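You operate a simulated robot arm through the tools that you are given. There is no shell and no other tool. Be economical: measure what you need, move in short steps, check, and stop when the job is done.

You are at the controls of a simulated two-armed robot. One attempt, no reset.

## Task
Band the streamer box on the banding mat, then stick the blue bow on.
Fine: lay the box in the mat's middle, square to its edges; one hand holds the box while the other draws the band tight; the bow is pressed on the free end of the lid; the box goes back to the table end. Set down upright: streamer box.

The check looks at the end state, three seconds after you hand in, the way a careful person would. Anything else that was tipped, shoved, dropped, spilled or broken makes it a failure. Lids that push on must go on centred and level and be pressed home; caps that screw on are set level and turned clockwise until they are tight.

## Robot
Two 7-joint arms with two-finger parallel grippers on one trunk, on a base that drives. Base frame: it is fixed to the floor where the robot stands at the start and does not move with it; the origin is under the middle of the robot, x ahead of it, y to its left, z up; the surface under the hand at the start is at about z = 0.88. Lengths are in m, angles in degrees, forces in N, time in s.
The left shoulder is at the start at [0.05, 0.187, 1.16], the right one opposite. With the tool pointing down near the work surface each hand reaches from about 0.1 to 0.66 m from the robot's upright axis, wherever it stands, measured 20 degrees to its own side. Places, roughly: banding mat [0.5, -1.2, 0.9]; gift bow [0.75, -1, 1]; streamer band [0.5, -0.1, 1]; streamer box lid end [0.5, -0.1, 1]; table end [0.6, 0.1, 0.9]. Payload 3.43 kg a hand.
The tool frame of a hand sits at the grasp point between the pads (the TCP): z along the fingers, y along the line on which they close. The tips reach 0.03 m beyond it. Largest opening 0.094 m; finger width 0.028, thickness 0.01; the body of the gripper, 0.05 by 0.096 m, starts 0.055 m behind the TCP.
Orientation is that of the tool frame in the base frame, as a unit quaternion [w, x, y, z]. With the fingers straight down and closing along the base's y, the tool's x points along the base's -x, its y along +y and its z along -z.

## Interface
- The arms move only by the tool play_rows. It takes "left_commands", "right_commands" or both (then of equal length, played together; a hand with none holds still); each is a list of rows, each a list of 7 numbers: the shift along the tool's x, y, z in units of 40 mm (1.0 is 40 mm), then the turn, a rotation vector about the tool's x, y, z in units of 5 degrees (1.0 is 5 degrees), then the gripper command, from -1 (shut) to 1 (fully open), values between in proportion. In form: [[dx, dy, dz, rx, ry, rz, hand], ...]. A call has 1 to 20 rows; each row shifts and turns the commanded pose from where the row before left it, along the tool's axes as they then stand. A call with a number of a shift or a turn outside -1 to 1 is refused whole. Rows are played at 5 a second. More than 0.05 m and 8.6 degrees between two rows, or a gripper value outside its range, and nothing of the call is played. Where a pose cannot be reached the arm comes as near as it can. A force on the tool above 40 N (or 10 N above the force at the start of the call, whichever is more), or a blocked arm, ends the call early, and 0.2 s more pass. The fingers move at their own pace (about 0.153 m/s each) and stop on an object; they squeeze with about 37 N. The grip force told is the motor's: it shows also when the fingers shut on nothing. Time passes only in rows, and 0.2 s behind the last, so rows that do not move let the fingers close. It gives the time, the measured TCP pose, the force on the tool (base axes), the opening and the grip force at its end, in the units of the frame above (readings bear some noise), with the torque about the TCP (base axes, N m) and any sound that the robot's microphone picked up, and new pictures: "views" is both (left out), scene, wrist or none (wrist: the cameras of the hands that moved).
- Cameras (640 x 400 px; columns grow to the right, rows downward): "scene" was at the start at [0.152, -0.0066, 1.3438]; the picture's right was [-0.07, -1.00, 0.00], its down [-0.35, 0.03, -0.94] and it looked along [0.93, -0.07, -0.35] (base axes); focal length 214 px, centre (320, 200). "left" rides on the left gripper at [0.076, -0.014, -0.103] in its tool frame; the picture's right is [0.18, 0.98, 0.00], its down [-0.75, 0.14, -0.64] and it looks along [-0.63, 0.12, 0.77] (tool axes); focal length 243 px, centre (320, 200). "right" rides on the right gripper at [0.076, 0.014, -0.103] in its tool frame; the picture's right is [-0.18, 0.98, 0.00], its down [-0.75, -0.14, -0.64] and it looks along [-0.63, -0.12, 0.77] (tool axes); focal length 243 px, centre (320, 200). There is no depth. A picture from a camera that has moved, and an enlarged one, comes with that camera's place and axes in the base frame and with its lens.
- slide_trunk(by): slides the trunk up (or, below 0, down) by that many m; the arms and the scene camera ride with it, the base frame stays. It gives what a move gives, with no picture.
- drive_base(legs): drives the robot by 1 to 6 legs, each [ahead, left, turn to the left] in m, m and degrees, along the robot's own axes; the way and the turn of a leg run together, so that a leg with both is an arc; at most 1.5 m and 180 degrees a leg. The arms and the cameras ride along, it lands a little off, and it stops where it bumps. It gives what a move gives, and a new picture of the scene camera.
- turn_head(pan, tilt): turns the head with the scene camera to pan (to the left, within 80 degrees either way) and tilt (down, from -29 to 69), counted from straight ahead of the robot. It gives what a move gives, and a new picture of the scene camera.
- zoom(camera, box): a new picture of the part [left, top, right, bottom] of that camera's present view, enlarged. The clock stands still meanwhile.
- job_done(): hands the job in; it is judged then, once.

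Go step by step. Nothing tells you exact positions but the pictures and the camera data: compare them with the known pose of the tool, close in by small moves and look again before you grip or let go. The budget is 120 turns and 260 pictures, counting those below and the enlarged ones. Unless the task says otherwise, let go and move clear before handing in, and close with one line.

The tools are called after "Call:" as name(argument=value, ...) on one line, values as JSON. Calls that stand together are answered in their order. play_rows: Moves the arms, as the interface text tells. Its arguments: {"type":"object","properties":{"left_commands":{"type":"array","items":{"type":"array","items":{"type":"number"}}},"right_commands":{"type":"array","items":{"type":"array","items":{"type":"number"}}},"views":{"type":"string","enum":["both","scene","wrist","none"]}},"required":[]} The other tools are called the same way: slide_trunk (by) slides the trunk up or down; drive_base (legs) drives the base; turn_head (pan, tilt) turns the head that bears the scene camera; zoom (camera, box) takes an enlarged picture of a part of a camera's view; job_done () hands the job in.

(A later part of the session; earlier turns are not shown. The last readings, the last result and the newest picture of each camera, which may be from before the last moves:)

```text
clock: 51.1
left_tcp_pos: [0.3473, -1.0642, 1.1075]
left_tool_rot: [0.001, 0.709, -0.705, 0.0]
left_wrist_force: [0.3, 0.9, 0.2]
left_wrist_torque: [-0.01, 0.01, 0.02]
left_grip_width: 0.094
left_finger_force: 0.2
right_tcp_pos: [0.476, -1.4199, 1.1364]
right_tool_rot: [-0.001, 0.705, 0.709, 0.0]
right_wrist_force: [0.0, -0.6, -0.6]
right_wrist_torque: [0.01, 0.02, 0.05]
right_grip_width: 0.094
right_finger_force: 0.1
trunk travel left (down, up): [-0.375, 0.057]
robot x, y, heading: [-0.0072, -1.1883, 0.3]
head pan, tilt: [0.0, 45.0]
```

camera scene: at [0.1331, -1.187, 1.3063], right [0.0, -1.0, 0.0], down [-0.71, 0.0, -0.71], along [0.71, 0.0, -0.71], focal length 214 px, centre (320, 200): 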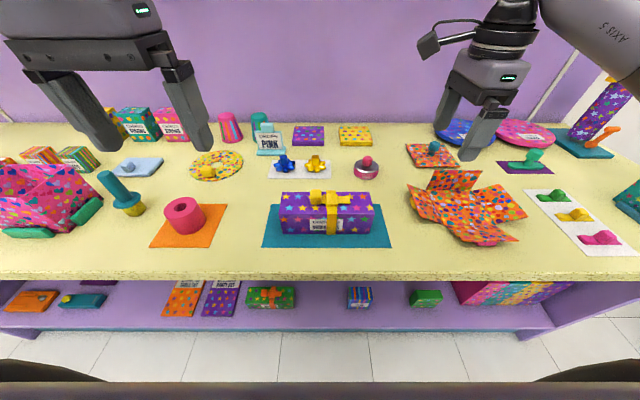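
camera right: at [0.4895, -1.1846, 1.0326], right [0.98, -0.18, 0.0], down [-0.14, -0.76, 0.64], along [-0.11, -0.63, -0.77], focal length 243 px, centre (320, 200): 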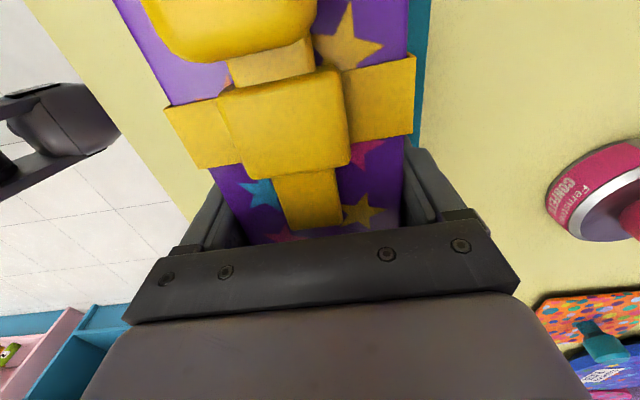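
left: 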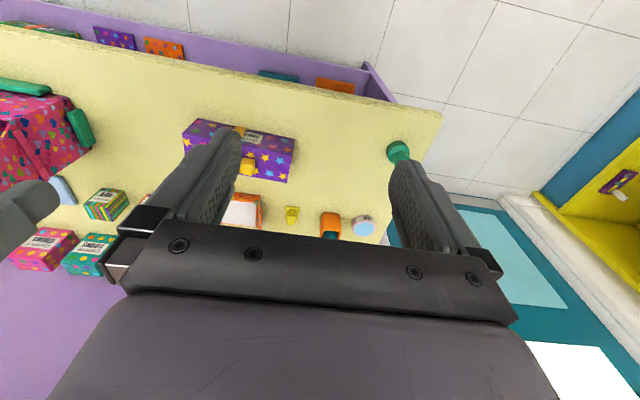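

Left orientation was reached. Now I'll tilt the right hand 30° outward and bring it above the right end of the box.

Call:
play_rows(right_commands=[[0, 0, 0, 0, 1, 0, 1], [0, 0, 0, 0, 1, 0, 1], [0, 0, 0, 0, 1, 0, 1], [0, 0, 0, 0, 1, 0, 1], [0, 0, 0, 0, 1, 0, 1], [0, 0, 0, 0, 1, 0, 1], [0.54, 0, 0.75, 0, 0, 0, 1], [0.54, 0, 0.75, 0, 0, 0, 1], [0.54, 0, 0.75, 0, 0, 0, 1], [0.54, 0, 0.75, 0, 0, 0, 1], [0, 0, 0, 0, 0, 0, 1]], left_commands=[[0, 0, 0, 0, 1, 0, 1], [0, 0, 0, 0, 1, 0, 1], [0, 0, 0, 0, 1, 0, 1], [0, 0, 0, 0, 1, 0, 1], [0, 0, 0, 0, 1, 0, 1], [0, 0, 0, 0, 1, 0, 1], [0, 0, 0, 0, 0, 0, 1], [0, 0, 0, 0, 0, 0, 1], [0, 0, 0, 0, 0, 0, 1], [0, 0, 0, 0, 0, 0, 1], [0, 0, 0, 0, 0, 0, 1]], views="both")

```text
clock: 53.5
left_tcp_pos: [0.3469, -1.0636, 1.1081]
left_tool_rot: [0.183, 0.683, -0.682, 0.184]
left_wrist_force: [0.4, -0.4, 0.1]
left_wrist_torque: [-0.03, -0.03, -0.03]
left_grip_width: 0.0936
left_finger_force: 0.1
right_tcp_pos: [0.4744, -1.2844, 1.0744]
right_tool_rot: [-0.184, 0.681, 0.684, 0.182]
right_wrist_force: [-1.1, 0.0, -0.1]
right_wrist_torque: [-0.02, -0.01, -0.02]
right_grip_width: 0.0936
right_finger_force: 0.1
trunk travel left (down, up): [-0.375, 0.057]
robot x, y, heading: [-0.0078, -1.1877, -0.2]
head pan, tilt: [0.0, 45.0]
camera scene: at [0.133, -1.1867, 1.3063], right [0.0, -1.0, 0.0], down [-0.71, 0.0, -0.71], along [0.71, 0.0, -0.71], focal length 214 px, centre (320, 200)
camera right: at [0.4891, -1.2699, 1.2003], right [0.98, -0.15, -0.09], down [-0.14, -0.97, 0.18], along [-0.12, -0.16, -0.98], focal length 243 px, centre (320, 200)
camera left: at [0.361, -1.0789, 1.234], right [-0.98, -0.16, 0.09], down [-0.14, 0.97, 0.18], along [-0.12, 0.16, -0.98], focal length 243 px, centre (320, 200)
```

scene: 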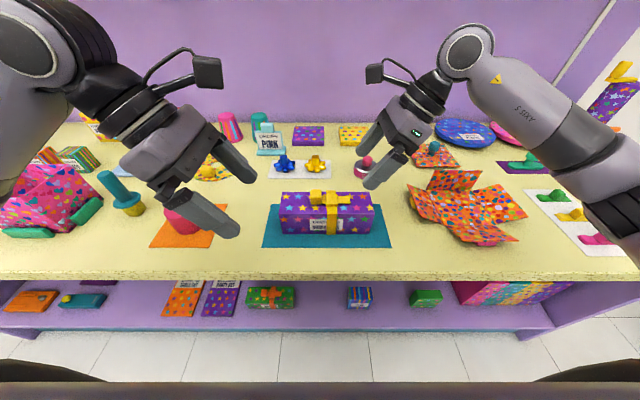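
right: 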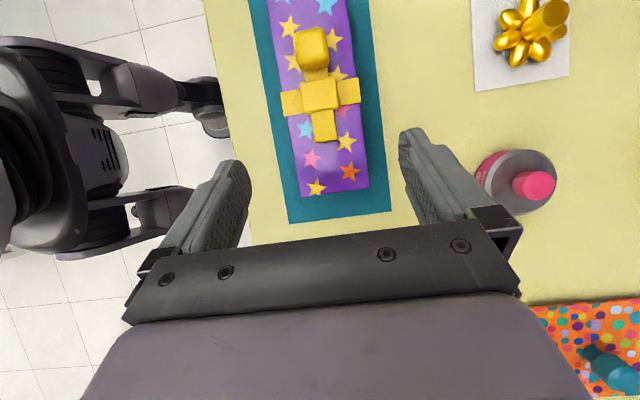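
left: 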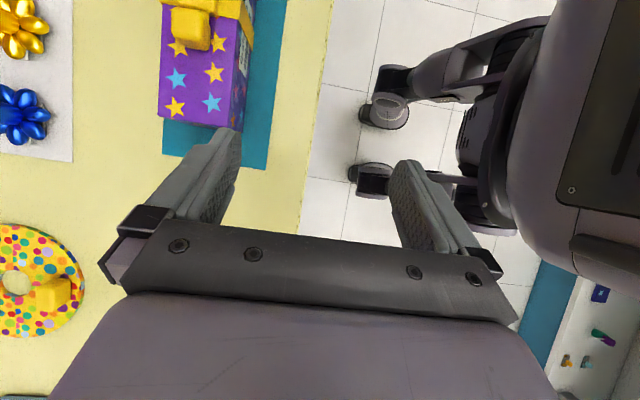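

The right hand is centred over the box end at x≈0.4745. I'll descend and grip to hold the box.

Call:
play_rows(right_commands=[[-0.47, 0, 0.81, 0, 0, 0, 1], [-0.47, 0, 0.81, 0, 0, 0, 1], [-0.47, 0, 0.81, 0, 0, 0, 1], [-0.45, 0, 0.78, 0, 0, 0, 1], [0, 0, 0, 0, 0, 0, 1]], views="both")

```text
clock: 54.7
left_tcp_pos: [0.3464, -1.0632, 1.107]
left_tool_rot: [0.183, 0.683, -0.682, 0.184]
left_wrist_force: [0.2, 0.5, 0.1]
left_wrist_torque: [0.0, 0.01, 0.01]
left_grip_width: 0.0941
left_finger_force: 0.1
right_tcp_pos: [0.4767, -1.287, 0.9282]
right_tool_rot: [-0.183, 0.681, 0.685, 0.183]
right_wrist_force: [-0.4, 0.2, -0.2]
right_wrist_torque: [-0.02, 0.03, 0.0]
right_grip_width: 0.0942
right_finger_force: 0.0
trunk travel left (down, up): [-0.375, 0.057]
robot x, y, heading: [-0.0065, -1.1861, 0.2]
head pan, tilt: [0.0, 45.0]
camera scene: at [0.133, -1.1865, 1.3063], right [0.0, -1.0, 0.0], down [-0.71, 0.0, -0.71], along [0.71, 0.0, -0.71], focal length 214 px, centre (320, 200)
camera right: at [0.491, -1.2715, 1.054], right [0.98, -0.15, -0.09], down [-0.14, -0.97, 0.18], along [-0.12, -0.16, -0.98], focal length 243 px, centre (320, 200)
```

scene: 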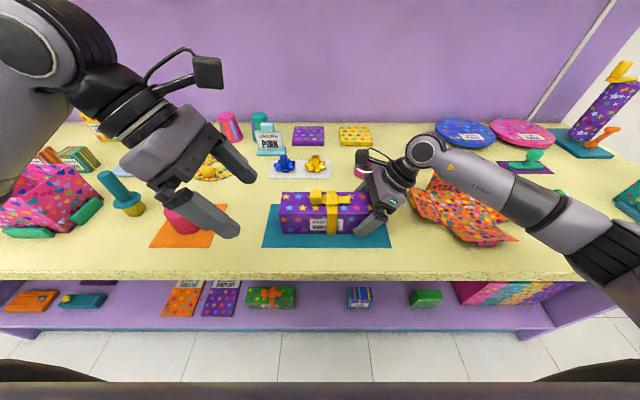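
right: 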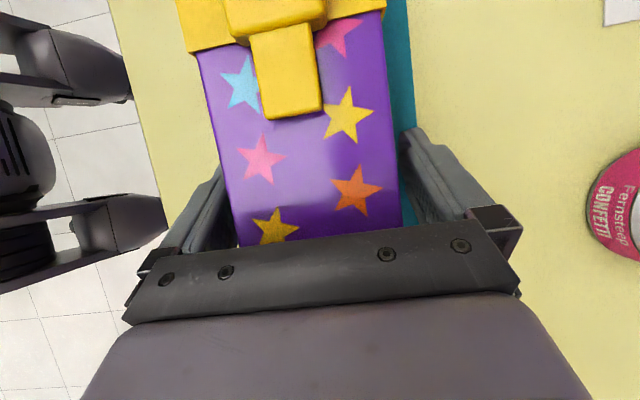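

The right fingers straddle the box end. I'll close them to hold it, and bring the left hand above the knob (at about 0.476, −1.176, 0.972).

Call:
play_rows(right_commands=[[0, 0, 0, 0, 0, 0, -1], [0, 0, 0, 0, 0, 0, -1], [0, 0, 0, 0, 0, 0, -1], [0, 0, 0, 0, 0, 0, -1], [0, 0, 0, 0, 0, 0, -1], [0, 0, 0, 0, 0, 0, -1], [0, 0, 0, 0, 0, 0, -1]], left_commands=[[0, 0, 0, 0, 0, 0, 1], [0.216, -0.65, 0.396, 0, 0, 0, 1], [0.216, -0.65, 0.396, 0, 0, 0, 1], [0.216, -0.65, 0.396, 0, 0, 0, 1], [0.216, -0.65, 0.396, 0, 0, 0, 1], [0.216, -0.65, 0.396, 0, 0, 0, 1], [0, 0, 0, 0, 0, 0, 1]], views="both")

```text
clock: 56.3
left_tcp_pos: [0.4774, -1.1401, 1.0614]
left_tool_rot: [0.184, 0.683, -0.682, 0.185]
left_wrist_force: [0.5, -0.3, 0.2]
left_wrist_torque: [0.0, -0.01, 0.0]
left_grip_width: 0.094
left_finger_force: 0.0
right_tcp_pos: [0.4775, -1.286, 0.9288]
right_tool_rot: [-0.183, 0.682, 0.684, 0.183]
right_wrist_force: [-1.3, -0.1, -0.5]
right_wrist_torque: [-0.07, 0.01, 0.13]
right_grip_width: 0.0764
right_finger_force: 36.9
trunk travel left (down, up): [-0.375, 0.057]
robot x, y, heading: [-0.0051, -1.1879, 0.1]
head pan, tilt: [0.0, 45.0]
camera scene: at [0.1333, -1.1866, 1.3062], right [0.0, -1.0, 0.0], down [-0.71, 0.0, -0.71], along [0.71, 0.0, -0.71], focal length 214 px, centre (320, 200)
camera right: at [0.4913, -1.2716, 1.0541], right [0.98, -0.16, -0.09], down [-0.14, -0.97, 0.18], along [-0.12, -0.16, -0.98], focal length 243 px, centre (320, 200)
camera left: at [0.4924, -1.1562, 1.1874], right [-0.98, -0.16, 0.09], down [-0.14, 0.97, 0.18], along [-0.12, 0.16, -0.98], focal length 243 px, centre (320, 200)
```

scene: 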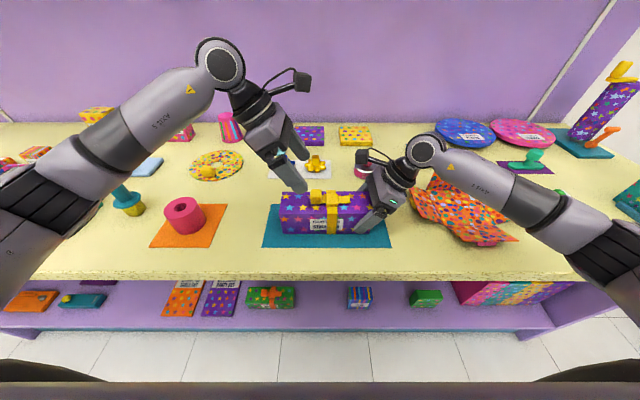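
right: 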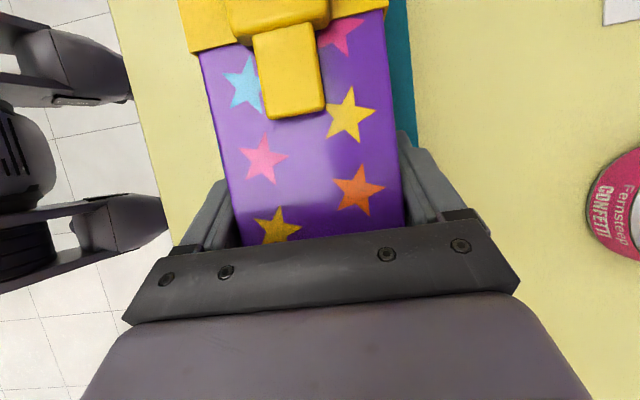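
left: 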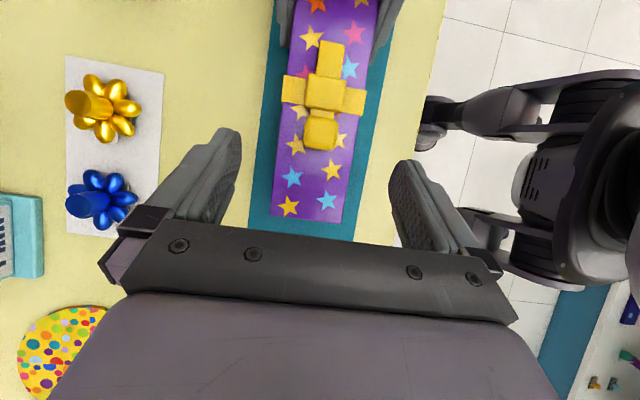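

The knob is confirmed at (0.475, −1.177). I'll lower the left fingers around it.

Call:
play_rows(left_commands=[[-0.08, 0.05, 0.59, 0, 0, 0, 1], [-0.08, 0, 0.59, 0, 0, 0, 1], [-0.08, 0, 0.59, 0, 0, 0, 1], [0, 0, 0, 0, 0, 0, 1]], views="both")

Call:
zoom(camera="scene", box=[250, 140, 410, 240])

```text
clock: 57.3
left_tcp_pos: [0.4759, -1.1676, 0.9942]
left_tool_rot: [0.183, 0.684, -0.682, 0.184]
left_wrist_force: [-0.2, -0.2, -0.5]
left_wrist_torque: [0.0, 0.01, 0.02]
left_grip_width: 0.094
left_finger_force: 0.0
right_tcp_pos: [0.4769, -1.285, 0.928]
right_tool_rot: [-0.183, 0.682, 0.684, 0.183]
right_wrist_force: [-0.6, -0.2, -0.9]
right_wrist_torque: [-0.22, -0.02, 0.02]
right_grip_width: 0.0761
right_finger_force: 37.4
trunk travel left (down, up): [-0.375, 0.057]
robot x, y, heading: [-0.0098, -1.1878, -0.1]
head pan, tilt: [0.0, 45.0]
camera scene: at [0.1333, -1.1866, 1.3063], right [0.0, -1.0, 0.0], down [-0.71, 0.0, -0.71], along [0.71, 0.0, -0.71], focal length 214 px, centre (320, 200)
camera left: at [0.4904, -1.1827, 1.1207], right [-0.98, -0.16, 0.09], down [-0.14, 0.97, 0.18], along [-0.12, 0.16, -0.98], focal length 243 px, centre (320, 200)
```

scene: 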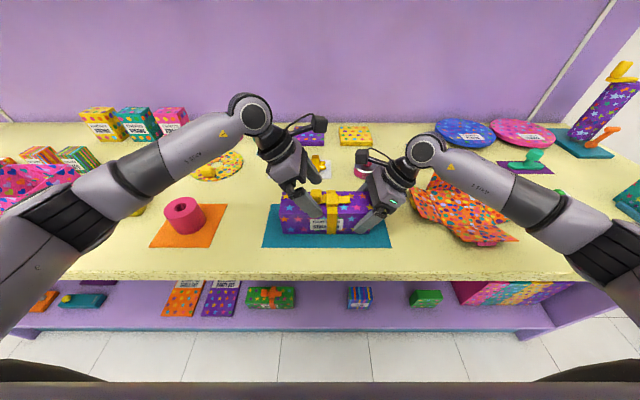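
left: 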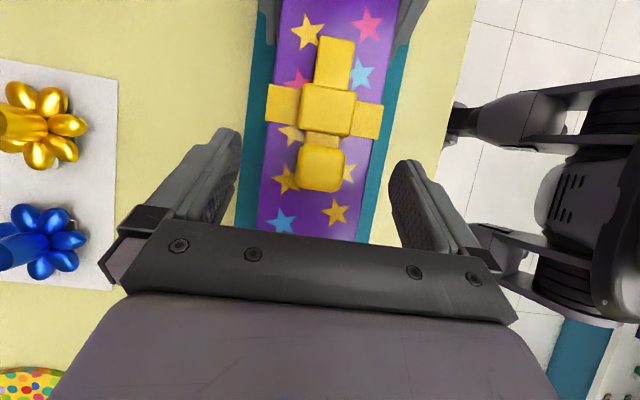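

```text
4.00 times, centred on (330, 190) of scene
camera zoom: at [0.1333, -1.1866, 1.3063], right [0.0, -1.0, 0.0], down [-0.71, 0.0, -0.71], along [0.71, 0.0, -0.71], focal length 858 px, centre (280, 240)
```

zoom: 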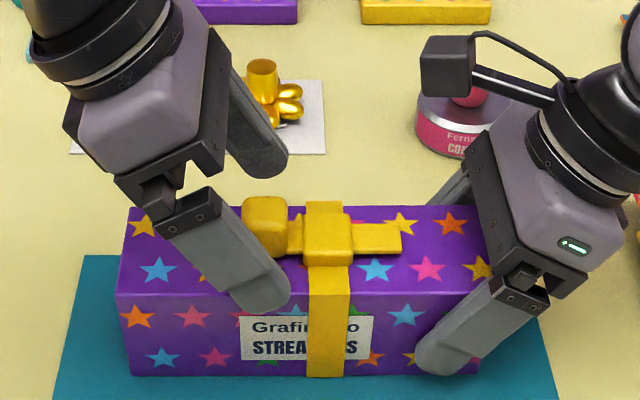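

The fingertips are just above lid height around the knob. I'll raise 3 mm and close on it.

Call:
play_rows(left_commands=[[0.04, 0, -0.065, 0, 0, 0, 1], [0, 0, 0, 0, 0, 0, 0.2], [0, 0, 0, 0, 0, 0, -0.4], [0, 0, 0, 0, 0, 0, -1], [0, 0, 0, 0, 0, 0, -1]], views="both")

Call:
zoom(camera="scene", box=[250, 140, 410, 240])

```text
clock: 58.5
left_tcp_pos: [0.4759, -1.1671, 0.9991]
left_tool_rot: [0.182, 0.684, -0.681, 0.185]
left_wrist_force: [2.3, 1.2, 0.3]
left_wrist_torque: [-0.01, -0.05, 0.17]
left_grip_width: 0.0269
left_finger_force: 37.1
right_tcp_pos: [0.4761, -1.286, 0.9282]
right_tool_rot: [-0.184, 0.681, 0.685, 0.181]
right_wrist_force: [-2.4, 1.0, -1.0]
right_wrist_torque: [-0.18, -0.16, 0.09]
right_grip_width: 0.0766
right_finger_force: 37.3
trunk travel left (down, up): [-0.375, 0.057]
robot x, y, heading: [-0.0079, -1.1859, 0.0]
head pan, tilt: [0.0, 45.0]
camera scene: at [0.1334, -1.1865, 1.3062], right [0.0, -1.0, 0.0], down [-0.71, 0.0, -0.71], along [0.71, 0.0, -0.71], focal length 214 px, centre (320, 200)
camera left: at [0.4902, -1.1823, 1.1238], right [-0.98, -0.16, 0.09], down [-0.15, 0.97, 0.18], along [-0.12, 0.16, -0.98], focal length 243 px, centre (320, 200)
```

scene: 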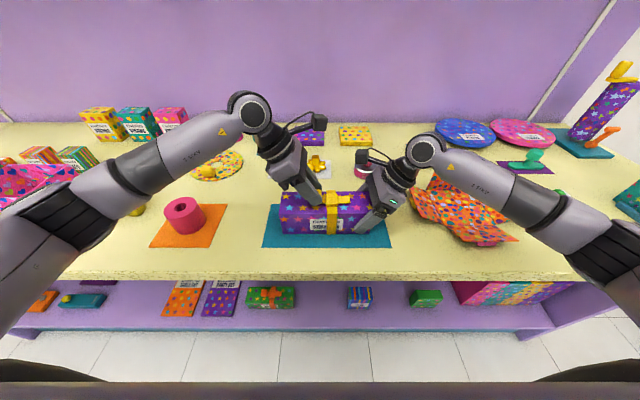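
left: 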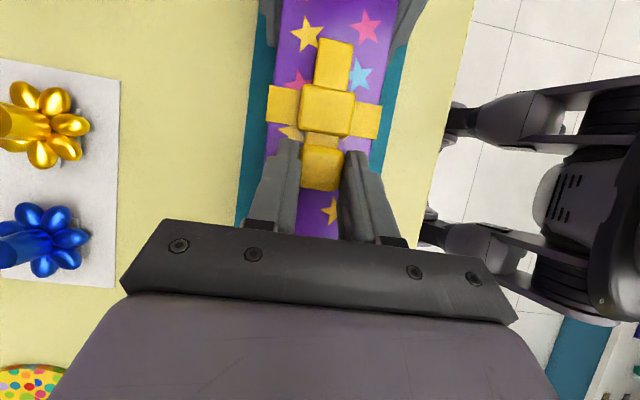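

```text
4.00 times, centred on (330, 190) of scene
camera zoom: at [0.1334, -1.1865, 1.3062], right [0.0, -1.0, 0.0], down [-0.71, 0.0, -0.71], along [0.71, 0.0, -0.71], focal length 858 px, centre (280, 240)
```

zoom: 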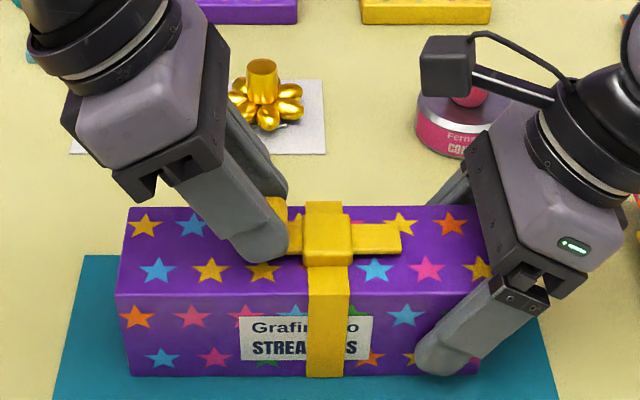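

The knob is gripped. I'll draw it along +y in small steps while the right hand holds the box.

Call:
play_rows(left_commands=[[-0.087, 0, -0.05, 0, 0, 0, -1], [-0.087, 0, -0.05, 0, 0, 0, -1], [-0.087, 0, -0.05, 0, 0, 0, -1], [-0.087, 0, -0.05, 0, 0, 0, -1]], right_commands=[[0, 0, 0, 0, 0, 0, -1], [0, 0, 0, 0, 0, 0, -1], [0, 0, 0, 0, 0, 0, -1], [0, 0, 0, 0, 0, 0, -1]], views="wrist")

```text
clock: 59.5
left_tcp_pos: [0.476, -1.1511, 0.9987]
left_tool_rot: [0.183, 0.684, -0.682, 0.185]
left_wrist_force: [3.8, -0.6, 0.4]
left_wrist_torque: [-0.65, 0.05, 0.0]
left_grip_width: 0.0268
left_finger_force: 36.4
right_tcp_pos: [0.4766, -1.2866, 0.9282]
right_tool_rot: [-0.184, 0.682, 0.684, 0.183]
right_wrist_force: [-3.5, 0.5, 0.4]
right_wrist_torque: [0.46, -0.27, 0.46]
right_grip_width: 0.0761
right_finger_force: 36.6
trunk travel left (down, up): [-0.375, 0.057]
robot x, y, heading: [-0.0088, -1.1871, 0.5]
head pan, tilt: [0.0, 45.0]
camera right: at [0.4912, -1.2716, 1.0544], right [0.98, -0.15, -0.09], down [-0.14, -0.97, 0.18], along [-0.12, -0.16, -0.98], focal length 243 px, centre (320, 200)
camera left: at [0.49, -1.1663, 1.124], right [-0.98, -0.16, 0.09], down [-0.14, 0.97, 0.18], along [-0.12, 0.16, -0.98], focal length 243 px, centre (320, 200)
```

right: 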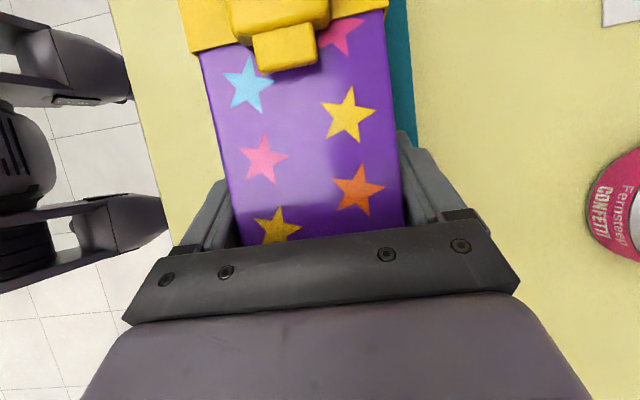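
left: 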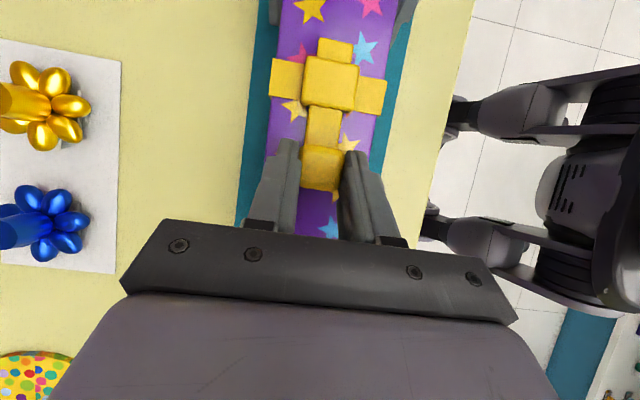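

The strap is sliding through the buckle and its tail is shortening. I'll keep pulling until it stops.

Call:
play_rows(left_commands=[[-0.087, 0, -0.05, 0, 0, 0, -1], [-0.087, 0, -0.05, 0, 0, 0, -1], [-0.087, 0, -0.05, 0, 0, 0, -1], [-0.087, 0, -0.05, 0, 0, 0, -1]], right_commands=[[0, 0, 0, 0, 0, 0, -1], [0, 0, 0, 0, 0, 0, -1], [0, 0, 0, 0, 0, 0, -1], [0, 0, 0, 0, 0, 0, -1]], views="wrist")

```text
clock: 60.5
left_tcp_pos: [0.4773, -1.1363, 0.9977]
left_tool_rot: [0.183, 0.684, -0.682, 0.185]
left_wrist_force: [2.6, -0.6, -0.1]
left_wrist_torque: [-0.85, 0.01, 0.01]
left_grip_width: 0.0272
left_finger_force: 36.6
right_tcp_pos: [0.4766, -1.2874, 0.9287]
right_tool_rot: [-0.183, 0.681, 0.685, 0.183]
right_wrist_force: [-3.2, 0.4, 0.5]
right_wrist_torque: [0.88, -0.18, 0.36]
right_grip_width: 0.0763
right_finger_force: 37.0
trunk travel left (down, up): [-0.375, 0.057]
robot x, y, heading: [-0.0067, -1.1893, 0.1]
head pan, tilt: [0.0, 45.0]
camera right: at [0.4915, -1.2717, 1.0544], right [0.98, -0.16, -0.09], down [-0.14, -0.97, 0.18], along [-0.12, -0.16, -0.98], focal length 243 px, centre (320, 200)
camera left: at [0.4905, -1.1506, 1.124], right [-0.98, -0.16, 0.09], down [-0.15, 0.97, 0.18], along [-0.12, 0.16, -0.98], focal length 243 px, centre (320, 200)
```

right: 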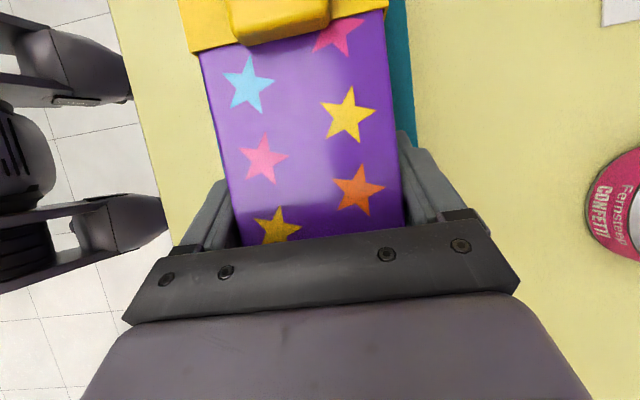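
left: 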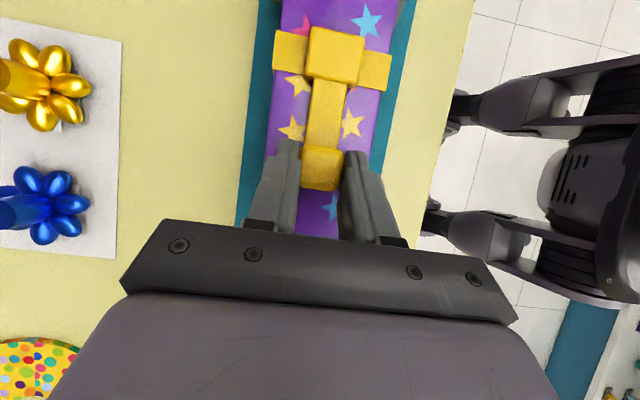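

Call:
play_rows(left_commands=[[-0.087, 0, -0.05, 0, 0, 0, -1], [-0.087, 0, -0.05, 0, 0, 0, -1]], right_commands=[[0, 0, 0, 0, 0, 0, -1], [0, 0, 0, 0, 0, 0, -1]], views="wrist")

```text
clock: 61.1
left_tcp_pos: [0.4748, -1.129, 0.9979]
left_tool_rot: [0.183, 0.684, -0.682, 0.184]
left_wrist_force: [4.1, -0.7, 0.6]
left_wrist_torque: [-0.79, 0.07, 0.28]
left_grip_width: 0.0272
left_finger_force: 36.7
right_tcp_pos: [0.4773, -1.2867, 0.9283]
right_tool_rot: [-0.184, 0.681, 0.686, 0.181]
right_wrist_force: [-4.0, 1.5, 0.2]
right_wrist_torque: [0.81, -0.35, 0.42]
right_grip_width: 0.0764
right_finger_force: 37.2
trunk travel left (down, up): [-0.375, 0.057]
robot x, y, heading: [-0.0075, -1.1847, 0.0]
head pan, tilt: [0.0, 45.0]
camera right: at [0.4912, -1.2715, 1.0543], right [0.98, -0.15, -0.09], down [-0.14, -0.97, 0.18], along [-0.12, -0.16, -0.98], focal length 243 px, centre (320, 200)
camera left: at [0.4899, -1.1424, 1.1239], right [-0.98, -0.16, 0.09], down [-0.15, 0.97, 0.18], along [-0.12, 0.16, -0.98], focal length 243 px, centre (320, 200)
```

right: 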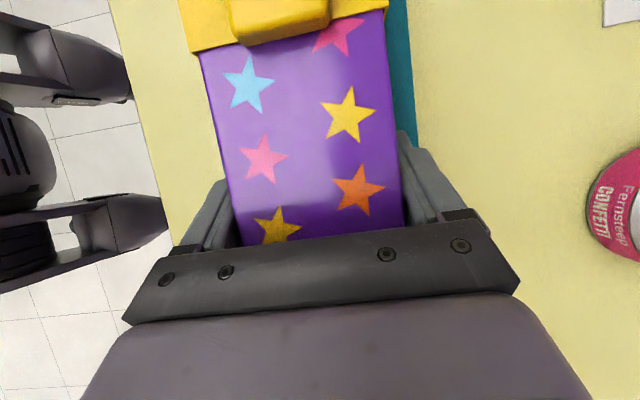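
left: 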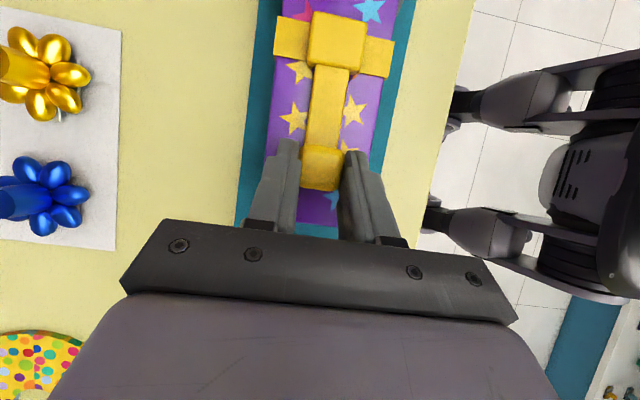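

Call:
play_rows(left_commands=[[-0.065, 0, -0.0375, 0, 0, 0, -1], [-0.065, 0, -0.0375, 0, 0, 0, -1]], right_commands=[[0, 0, 0, 0, 0, 0, -1], [0, 0, 0, 0, 0, 0, -1]], views="none")

```text
clock: 61.7
left_tcp_pos: [0.4754, -1.121, 0.9972]
left_tool_rot: [0.184, 0.683, -0.682, 0.184]
left_wrist_force: [1.1, -0.1, -1.0]
left_wrist_torque: [-0.2, 0.01, 0.14]
left_grip_width: 0.027
left_finger_force: 36.9
right_tcp_pos: [0.4775, -1.2851, 0.9278]
right_tool_rot: [-0.183, 0.681, 0.685, 0.183]
right_wrist_force: [-2.9, 2.2, 0.2]
right_wrist_torque: [0.38, -0.04, 0.32]
right_grip_width: 0.0763
right_finger_force: 37.6
trunk travel left (down, up): [-0.375, 0.057]
robot x, y, heading: [-0.0084, -1.1873, 0.2]
head pan, tilt: [0.0, 45.0]
```

The force changed, so I'll look before pulling any more.

Call:
zoom(camera="scene", box=[250, 140, 410, 240])

Call:
zoom(camera="left", box=[220, 0, 420, 240])

```text
4.00 times, centred on (330, 190) of scene
camera zoom: at [0.1332, -1.1864, 1.3063], right [0.0, -1.0, 0.0], down [-0.71, 0.0, -0.71], along [0.71, 0.0, -0.71], focal length 858 px, centre (280, 240)
```

zoom: 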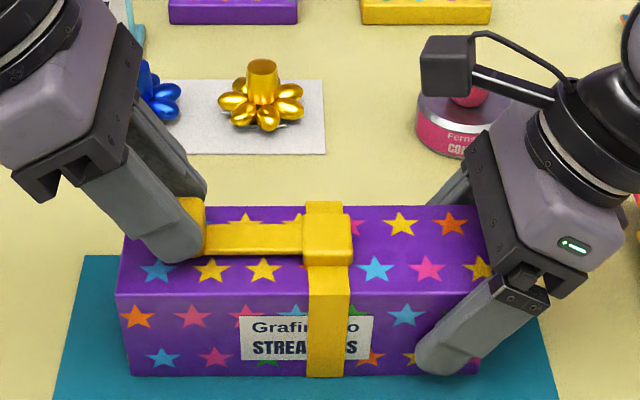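

```text
1.67 times, centred on (320, 120) of left
camera zoom: at [0.4899, -1.1362, 1.1239], right [-0.98, -0.16, 0.09], down [-0.14, 0.97, 0.18], along [-0.12, 0.16, -0.98], focal length 404 px, centre (320, 333)
```

zoom: 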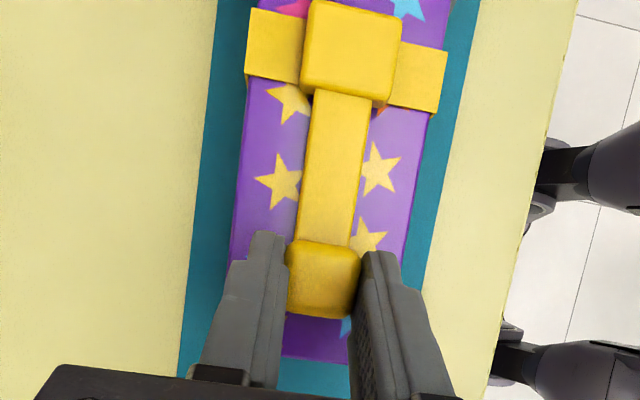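

Call:
play_rows(left_commands=[[-0.065, 0, -0.0375, 0, 0, 0, -1], [-0.065, 0, -0.0375, 0, 0, 0, -1]], right_commands=[[0, 0, 0, 0, 0, 0, -1], [0, 0, 0, 0, 0, 0, -1]], views="wrist")

```text
clock: 62.3
left_tcp_pos: [0.476, -1.1163, 0.9981]
left_tool_rot: [0.184, 0.683, -0.682, 0.184]
left_wrist_force: [4.0, -8.8, -0.1]
left_wrist_torque: [0.61, -0.04, 0.44]
left_grip_width: 0.0274
left_finger_force: 37.4
right_tcp_pos: [0.4766, -1.2865, 0.9288]
right_tool_rot: [-0.184, 0.681, 0.685, 0.182]
right_wrist_force: [-2.5, 6.2, 0.3]
right_wrist_torque: [-0.87, -0.12, 0.04]
right_grip_width: 0.0761
right_finger_force: 37.3
trunk travel left (down, up): [-0.375, 0.057]
robot x, y, heading: [-0.0102, -1.1875, -0.2]
head pan, tilt: [0.0, 45.0]
camera right: at [0.4911, -1.2715, 1.0543], right [0.98, -0.15, -0.09], down [-0.14, -0.97, 0.18], along [-0.12, -0.16, -0.98], focal length 243 px, centre (320, 200)
camera left: at [0.4899, -1.1317, 1.1239], right [-0.98, -0.16, 0.09], down [-0.14, 0.97, 0.18], along [-0.12, 0.16, -0.98], focal length 243 px, centre (320, 200)
```

right: 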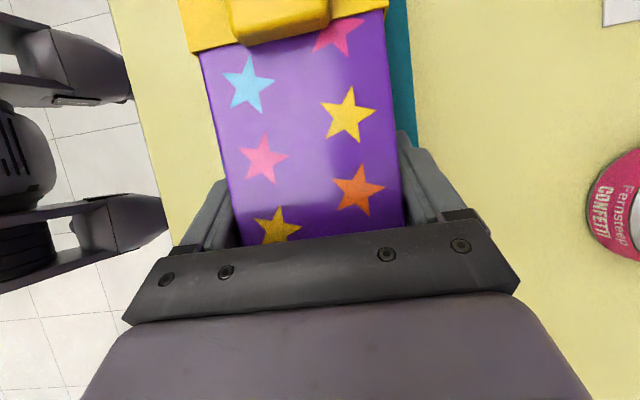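
left: 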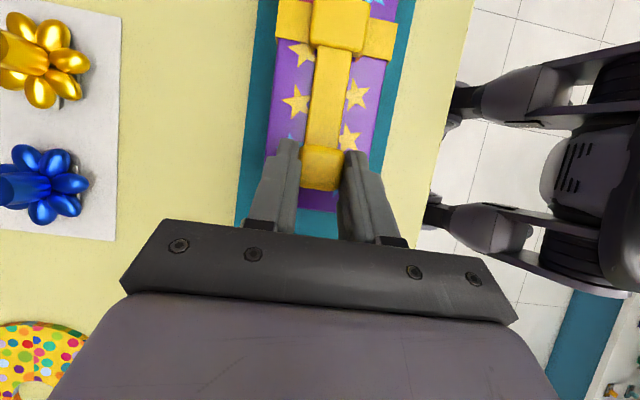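

The pull force is rising (about 9 N), so this is the stop. One more short snug pull.

Call:
play_rows(left_commands=[[-0.043, 0, -0.025, 0, 0, 0, -1], [-0.022, 0, -0.0125, 0, 0, 0, -1], [0, 0, 0, 0, 0, 0, -1]], right_commands=[[0, 0, 0, 0, 0, 0, -1], [0, 0, 0, 0, 0, 0, -1], [0, 0, 0, 0, 0, 0, -1]], views="none")

Call:
zoom(camera="scene", box=[250, 140, 410, 240])

```text
clock: 63.1
left_tcp_pos: [0.4744, -1.1146, 0.9988]
left_tool_rot: [0.184, 0.683, -0.682, 0.185]
left_wrist_force: [0.7, -19.9, -0.1]
left_wrist_torque: [-0.44, 0.13, 0.36]
left_grip_width: 0.027
left_finger_force: 37.1
right_tcp_pos: [0.4767, -1.2837, 0.9279]
right_tool_rot: [-0.185, 0.681, 0.685, 0.184]
right_wrist_force: [-1.8, 20.3, -0.3]
right_wrist_torque: [-0.9, -0.25, -0.12]
right_grip_width: 0.0761
right_finger_force: 36.7
trunk travel left (down, up): [-0.375, 0.057]
robot x, y, heading: [-0.002, -1.1878, -0.0]
head pan, tilt: [0.0, 45.0]
```

```text
4.00 times, centred on (330, 190) of scene
camera zoom: at [0.1334, -1.1865, 1.3062], right [0.0, -1.0, 0.0], down [-0.71, 0.0, -0.71], along [0.71, 0.0, -0.71], focal length 858 px, centre (280, 240)
```

zoom: 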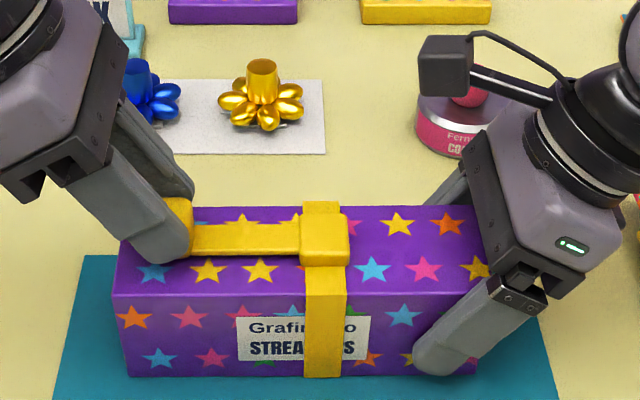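

The band is taut at about 20 N against a firm hold. I'll relax slightly, release the knob with the left hand and back it up along the tool axis.

Call:
play_rows(left_commands=[[0.04, 0, 0.023, 0, 0, 0, -1], [0, 0, 0, 0, 0, 0, -0.2], [0, 0, 0, 0, 0, 0, 0.3], [0, 0, -0.6, 0, 0, 0, 0.3], [0, 0, -0.7, 0, 0, 0, 0.3], [0, 0, -0.7, 0, 0, 0, 0.3]], right_commands=[[0, 0, 0, 0, 0, 0, -1], [0, 0, 0, 0, 0, 0, -1], [0, 0, 0, 0, 0, 0, -1], [0, 0, 0, 0, 0, 0, -1], [0, 0, 0, 0, 0, 0, -1], [0, 0, 0, 0, 0, 0, -1]], views="scene")

Call:
zoom(camera="scene", box=[250, 140, 410, 240])

```text
clock: 64.5
left_tcp_pos: [0.4748, -1.0738, 1.0672]
left_tool_rot: [0.184, 0.683, -0.682, 0.185]
left_wrist_force: [0.1, -0.5, -0.1]
left_wrist_torque: [-0.01, -0.02, -0.02]
left_grip_width: 0.061
left_finger_force: 0.2
right_tcp_pos: [0.4769, -1.2871, 0.9287]
right_tool_rot: [-0.183, 0.682, 0.684, 0.183]
right_wrist_force: [1.6, -3.4, 2.4]
right_wrist_torque: [0.66, 0.01, -0.35]
right_grip_width: 0.0763
right_finger_force: 36.7
trunk travel left (down, up): [-0.375, 0.057]
robot x, y, heading: [-0.0064, -1.1879, 0.2]
head pan, tilt: [0.0, 45.0]
camera scene: at [0.1331, -1.1869, 1.3062], right [0.0, -1.0, 0.0], down [-0.71, 0.0, -0.71], along [0.71, 0.0, -0.71], focal length 214 px, centre (320, 200)
```

scene: 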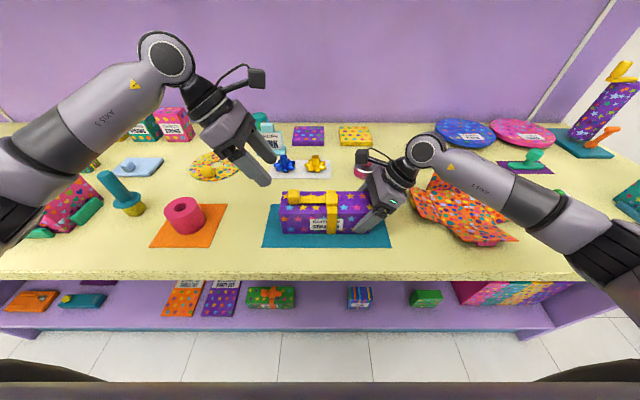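

```text
4.00 times, centred on (330, 190) of scene
camera zoom: at [0.1331, -1.1869, 1.3062], right [0.0, -1.0, 0.0], down [-0.71, 0.0, -0.71], along [0.71, 0.0, -0.71], focal length 858 px, centre (280, 240)
```

zoom: 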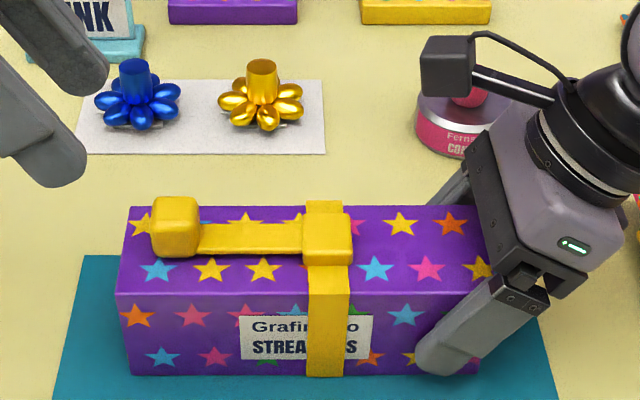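

The band is drawn tight and stayed. I'll release with the right hand, clear it, then edge the base forward for the bow.

Call:
play_rows(right_commands=[[0, 0, 0, 0, 0, 0, 0.6], [0, 0, 0, 0, 0, 0, 1], [0, 0, 0, 0, 0, 0, 1], [0.4, 0, -0.7, 0, 0, 0, 1], [0.4, 0, -0.7, 0, 0, 0, 1], [0.4, 0, -0.7, 0, 0, 0, 1], [0.2, 0, -0.8, 0, 0, 0, 1], [0, 0, -0.8, 0, 0, 0, 1], [0, 0, -0.8, 0, 0, 0, 1]], left_commands=[[0, 0, -0.3, 0, -1, 0, 0.3], [0, 0, -0.3, 0, -1, 0, 0.3], [0, 0, -0.3, 0, -1, 0, 0.3], [0, 0, -0.3, 0, -1, 0, 0.3], [0, 0, 0, 0, -1, 0, 0.3], [0, 0, 0, 0, -1, 0, 0.3], [0, 0, 0, 0, 0, 0, 0.3], [0, 0, 0, 0, 0, 0, 0.3], [0, 0, 0, 0, 0, 0, 0.3]], views="none")

Call:
drive_base(legs=[[0.1, 0, 0]])

```text
clock: 66.5
left_tcp_pos: [0.4745, -1.0571, 1.1114]
left_tool_rot: [0.0, 0.709, -0.706, 0.001]
left_wrist_force: [-0.2, -1.4, 0.4]
left_wrist_torque: [0.0, 0.02, 0.04]
left_grip_width: 0.0614
left_finger_force: 0.0
right_tcp_pos: [0.4765, -1.3266, 1.1111]
right_tool_rot: [-0.184, 0.682, 0.684, 0.183]
right_wrist_force: [-0.4, 0.3, -0.1]
right_wrist_torque: [0.03, 0.0, -0.05]
right_grip_width: 0.0942
right_finger_force: 0.1
trunk travel left (down, up): [-0.375, 0.057]
robot x, y, heading: [-0.0061, -1.1898, -0.1]
head pan, tilt: [0.0, 45.0]
```

```text
clock: 67.7
left_tcp_pos: [0.5605, -1.0565, 1.1119]
left_tool_rot: [0.0, 0.708, -0.706, 0.0]
left_wrist_force: [0.0, 0.2, 0.4]
left_wrist_torque: [0.01, -0.02, 0.01]
left_grip_width: 0.0609
left_finger_force: 0.0
right_tcp_pos: [0.5621, -1.3262, 1.1108]
right_tool_rot: [-0.182, 0.682, 0.685, 0.181]
right_wrist_force: [-0.7, 0.1, 1.4]
right_wrist_torque: [0.01, -0.03, 0.0]
right_grip_width: 0.0939
right_finger_force: 0.0
trunk travel left (down, up): [-0.375, 0.057]
robot x, y, heading: [0.0795, -1.1855, 0.1]
head pan, tilt: [0.0, 45.0]
stopped in leg 1: the robot was blocked; the commanded pose is now the measured one
camera scene: at [0.2178, -1.1864, 1.3065], right [0.0, -1.0, 0.0], down [-0.71, 0.0, -0.71], along [0.71, 0.0, -0.71], focal length 214 px, centre (320, 200)
```

scene: 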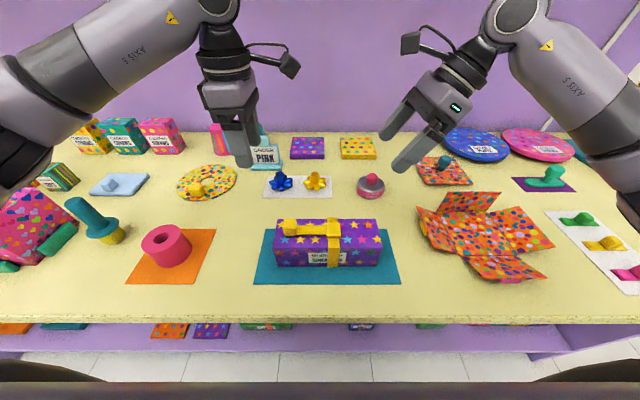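

The base stopped at x≈0.08, touching the table frame. I'll check the bow's location with an enlarged view.

Call:
zoom(camera="scene", box=[230, 130, 390, 230])

Call:
zoom(camera="left", box=[0, 0, 640, 400])

```text
4.00 times, centred on (310, 180) of scene
camera zoom: at [0.2178, -1.1864, 1.3065], right [0.0, -1.0, 0.0], down [-0.71, 0.0, -0.71], along [0.71, 0.0, -0.71], focal length 858 px, centre (360, 280)
```

zoom: 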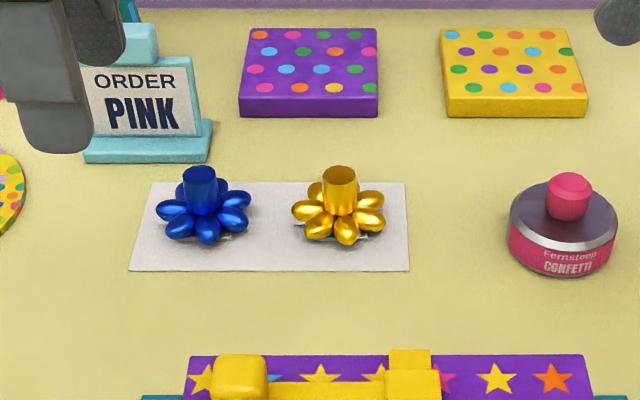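

```text
1.00 times, centred on (320, 200) of left (not enlarged: the box is as wide or as high as the picture)
camera zoom: at [0.5744, -1.1331, 1.2135], right [-0.98, -0.19, 0.0], down [-0.15, 0.75, 0.64], along [-0.12, 0.63, -0.77], focal length 243 px, centre (320, 200)
```

zoom: 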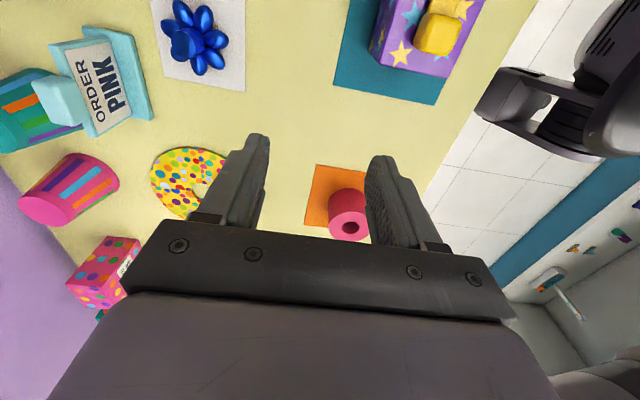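

Blue bow triangulated at (0.699, −1.073), peg top z≈0.932. I'll move the left hand above it.

Call:
play_rows(left_commands=[[0.08, -0.69, 0.5, 0, 0, 0, 0.3], [0.08, -0.69, 0.5, 0, 0, 0, 0.3], [0.08, -0.69, 0.5, 0, 0, 0, 0.3], [0.08, -0.69, 0.5, 0, 0, 0, 0.3], [0.08, -0.69, 0.5, 0, 0, 0, 0.3], [0, 0, 0, 0, 0, 0, 0.3]], views="both")

Call:
zoom(camera="scene", box=[230, 130, 390, 230])

```text
clock: 69.1
left_tcp_pos: [0.6984, -1.0701, 1.012]
left_tool_rot: [0.001, 0.709, -0.706, 0.001]
left_wrist_force: [0.0, 0.3, -0.8]
left_wrist_torque: [-0.02, -0.01, -0.01]
left_grip_width: 0.0611
left_finger_force: 0.0
right_tcp_pos: [0.5625, -1.3261, 1.11]
right_tool_rot: [-0.182, 0.682, 0.684, 0.182]
right_wrist_force: [0.2, 0.4, -0.2]
right_wrist_torque: [0.0, -0.02, 0.0]
right_grip_width: 0.0939
right_finger_force: 0.1
trunk travel left (down, up): [-0.375, 0.057]
robot x, y, heading: [0.077, -1.187, 0.0]
head pan, tilt: [0.0, 45.0]
camera scene: at [0.2192, -1.1856, 1.3063], right [0.0, -1.0, 0.0], down [-0.71, 0.0, -0.71], along [0.71, 0.0, -0.71], focal length 214 px, centre (320, 200)
camera left: at [0.7126, -1.1471, 1.1134], right [-0.98, -0.19, 0.0], down [-0.14, 0.75, 0.64], along [-0.12, 0.63, -0.77], focal length 243 px, centre (320, 200)
```

scene: 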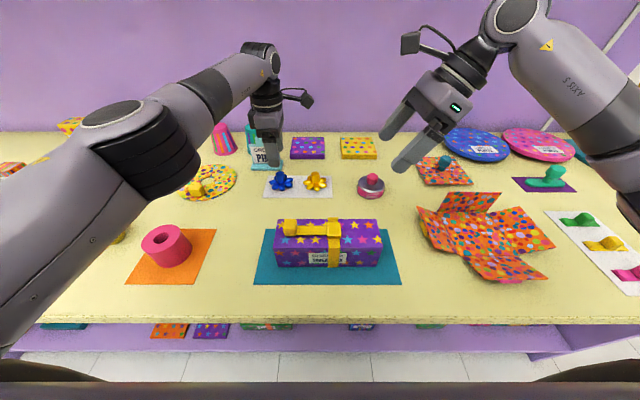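
left: 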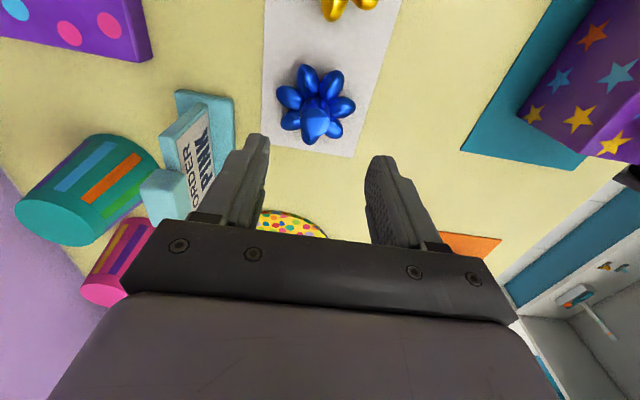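

```text
4.00 times, centred on (310, 180) of scene
camera zoom: at [0.2192, -1.1856, 1.3063], right [0.0, -1.0, 0.0], down [-0.71, 0.0, -0.71], along [0.71, 0.0, -0.71], focal length 858 px, centre (360, 280)
```

zoom: 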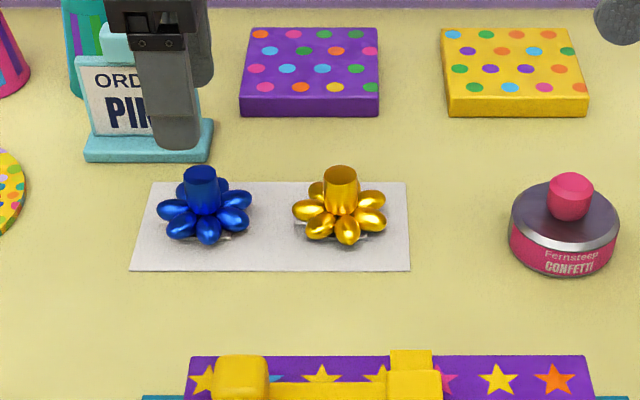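

Aligned within 3 mm. I'll lower around the peg.

Call:
play_rows(left_commands=[[0.08, -0.04, 0.6, 0, 0, 0, 0.3], [0, 0, 0.6, 0, 0, 0, 0.3], [0, 0, 0.4, 0, 0, 0, 0.3], [0, 0, 0.25, 0, 0, 0, 0.3], [0, 0, 0, 0, 0, 0, 0.3]], views="wrist")

Call:
zoom(camera="scene", box=[230, 130, 390, 230])

```text
clock: 70.3
left_tcp_pos: [0.6978, -1.0751, 0.9353]
left_tool_rot: [0.0, 0.709, -0.706, 0.001]
left_wrist_force: [0.4, 0.0, -0.6]
left_wrist_torque: [-0.01, 0.02, -0.04]
left_grip_width: 0.061
left_finger_force: 0.0
left hand out of reach, approached as far as the arm can: row 4
right_tcp_pos: [0.5624, -1.3272, 1.1109]
right_tool_rot: [-0.184, 0.682, 0.684, 0.183]
right_wrist_force: [0.5, -1.0, 0.3]
right_wrist_torque: [0.01, -0.01, 0.01]
right_grip_width: 0.0942
right_finger_force: 0.1
trunk travel left (down, up): [-0.375, 0.057]
robot x, y, heading: [0.076, -1.1868, -0.1]
head pan, tilt: [0.0, 45.0]
camera left: at [0.7118, -1.1513, 1.0379], right [-0.98, -0.19, 0.0], down [-0.14, 0.75, 0.64], along [-0.12, 0.63, -0.77], focal length 243 px, centre (320, 200)
```

left: 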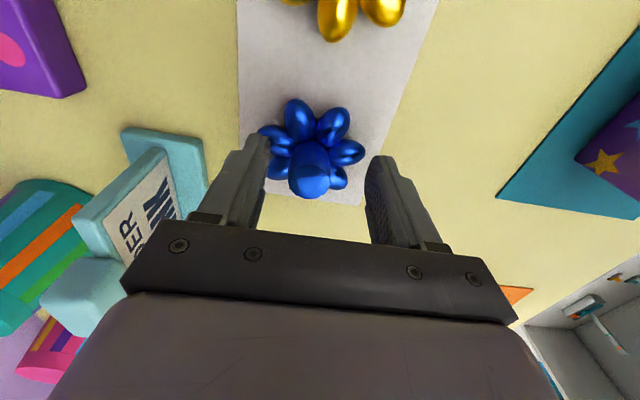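

```text
4.00 times, centred on (310, 180) of scene
camera zoom: at [0.219, -1.1865, 1.3063], right [0.0, -1.0, 0.0], down [-0.71, 0.0, -0.71], along [0.71, 0.0, -0.71], focal length 858 px, centre (360, 280)
```

zoom: 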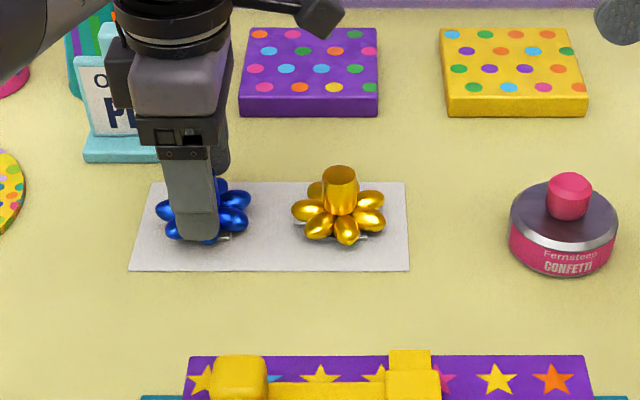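

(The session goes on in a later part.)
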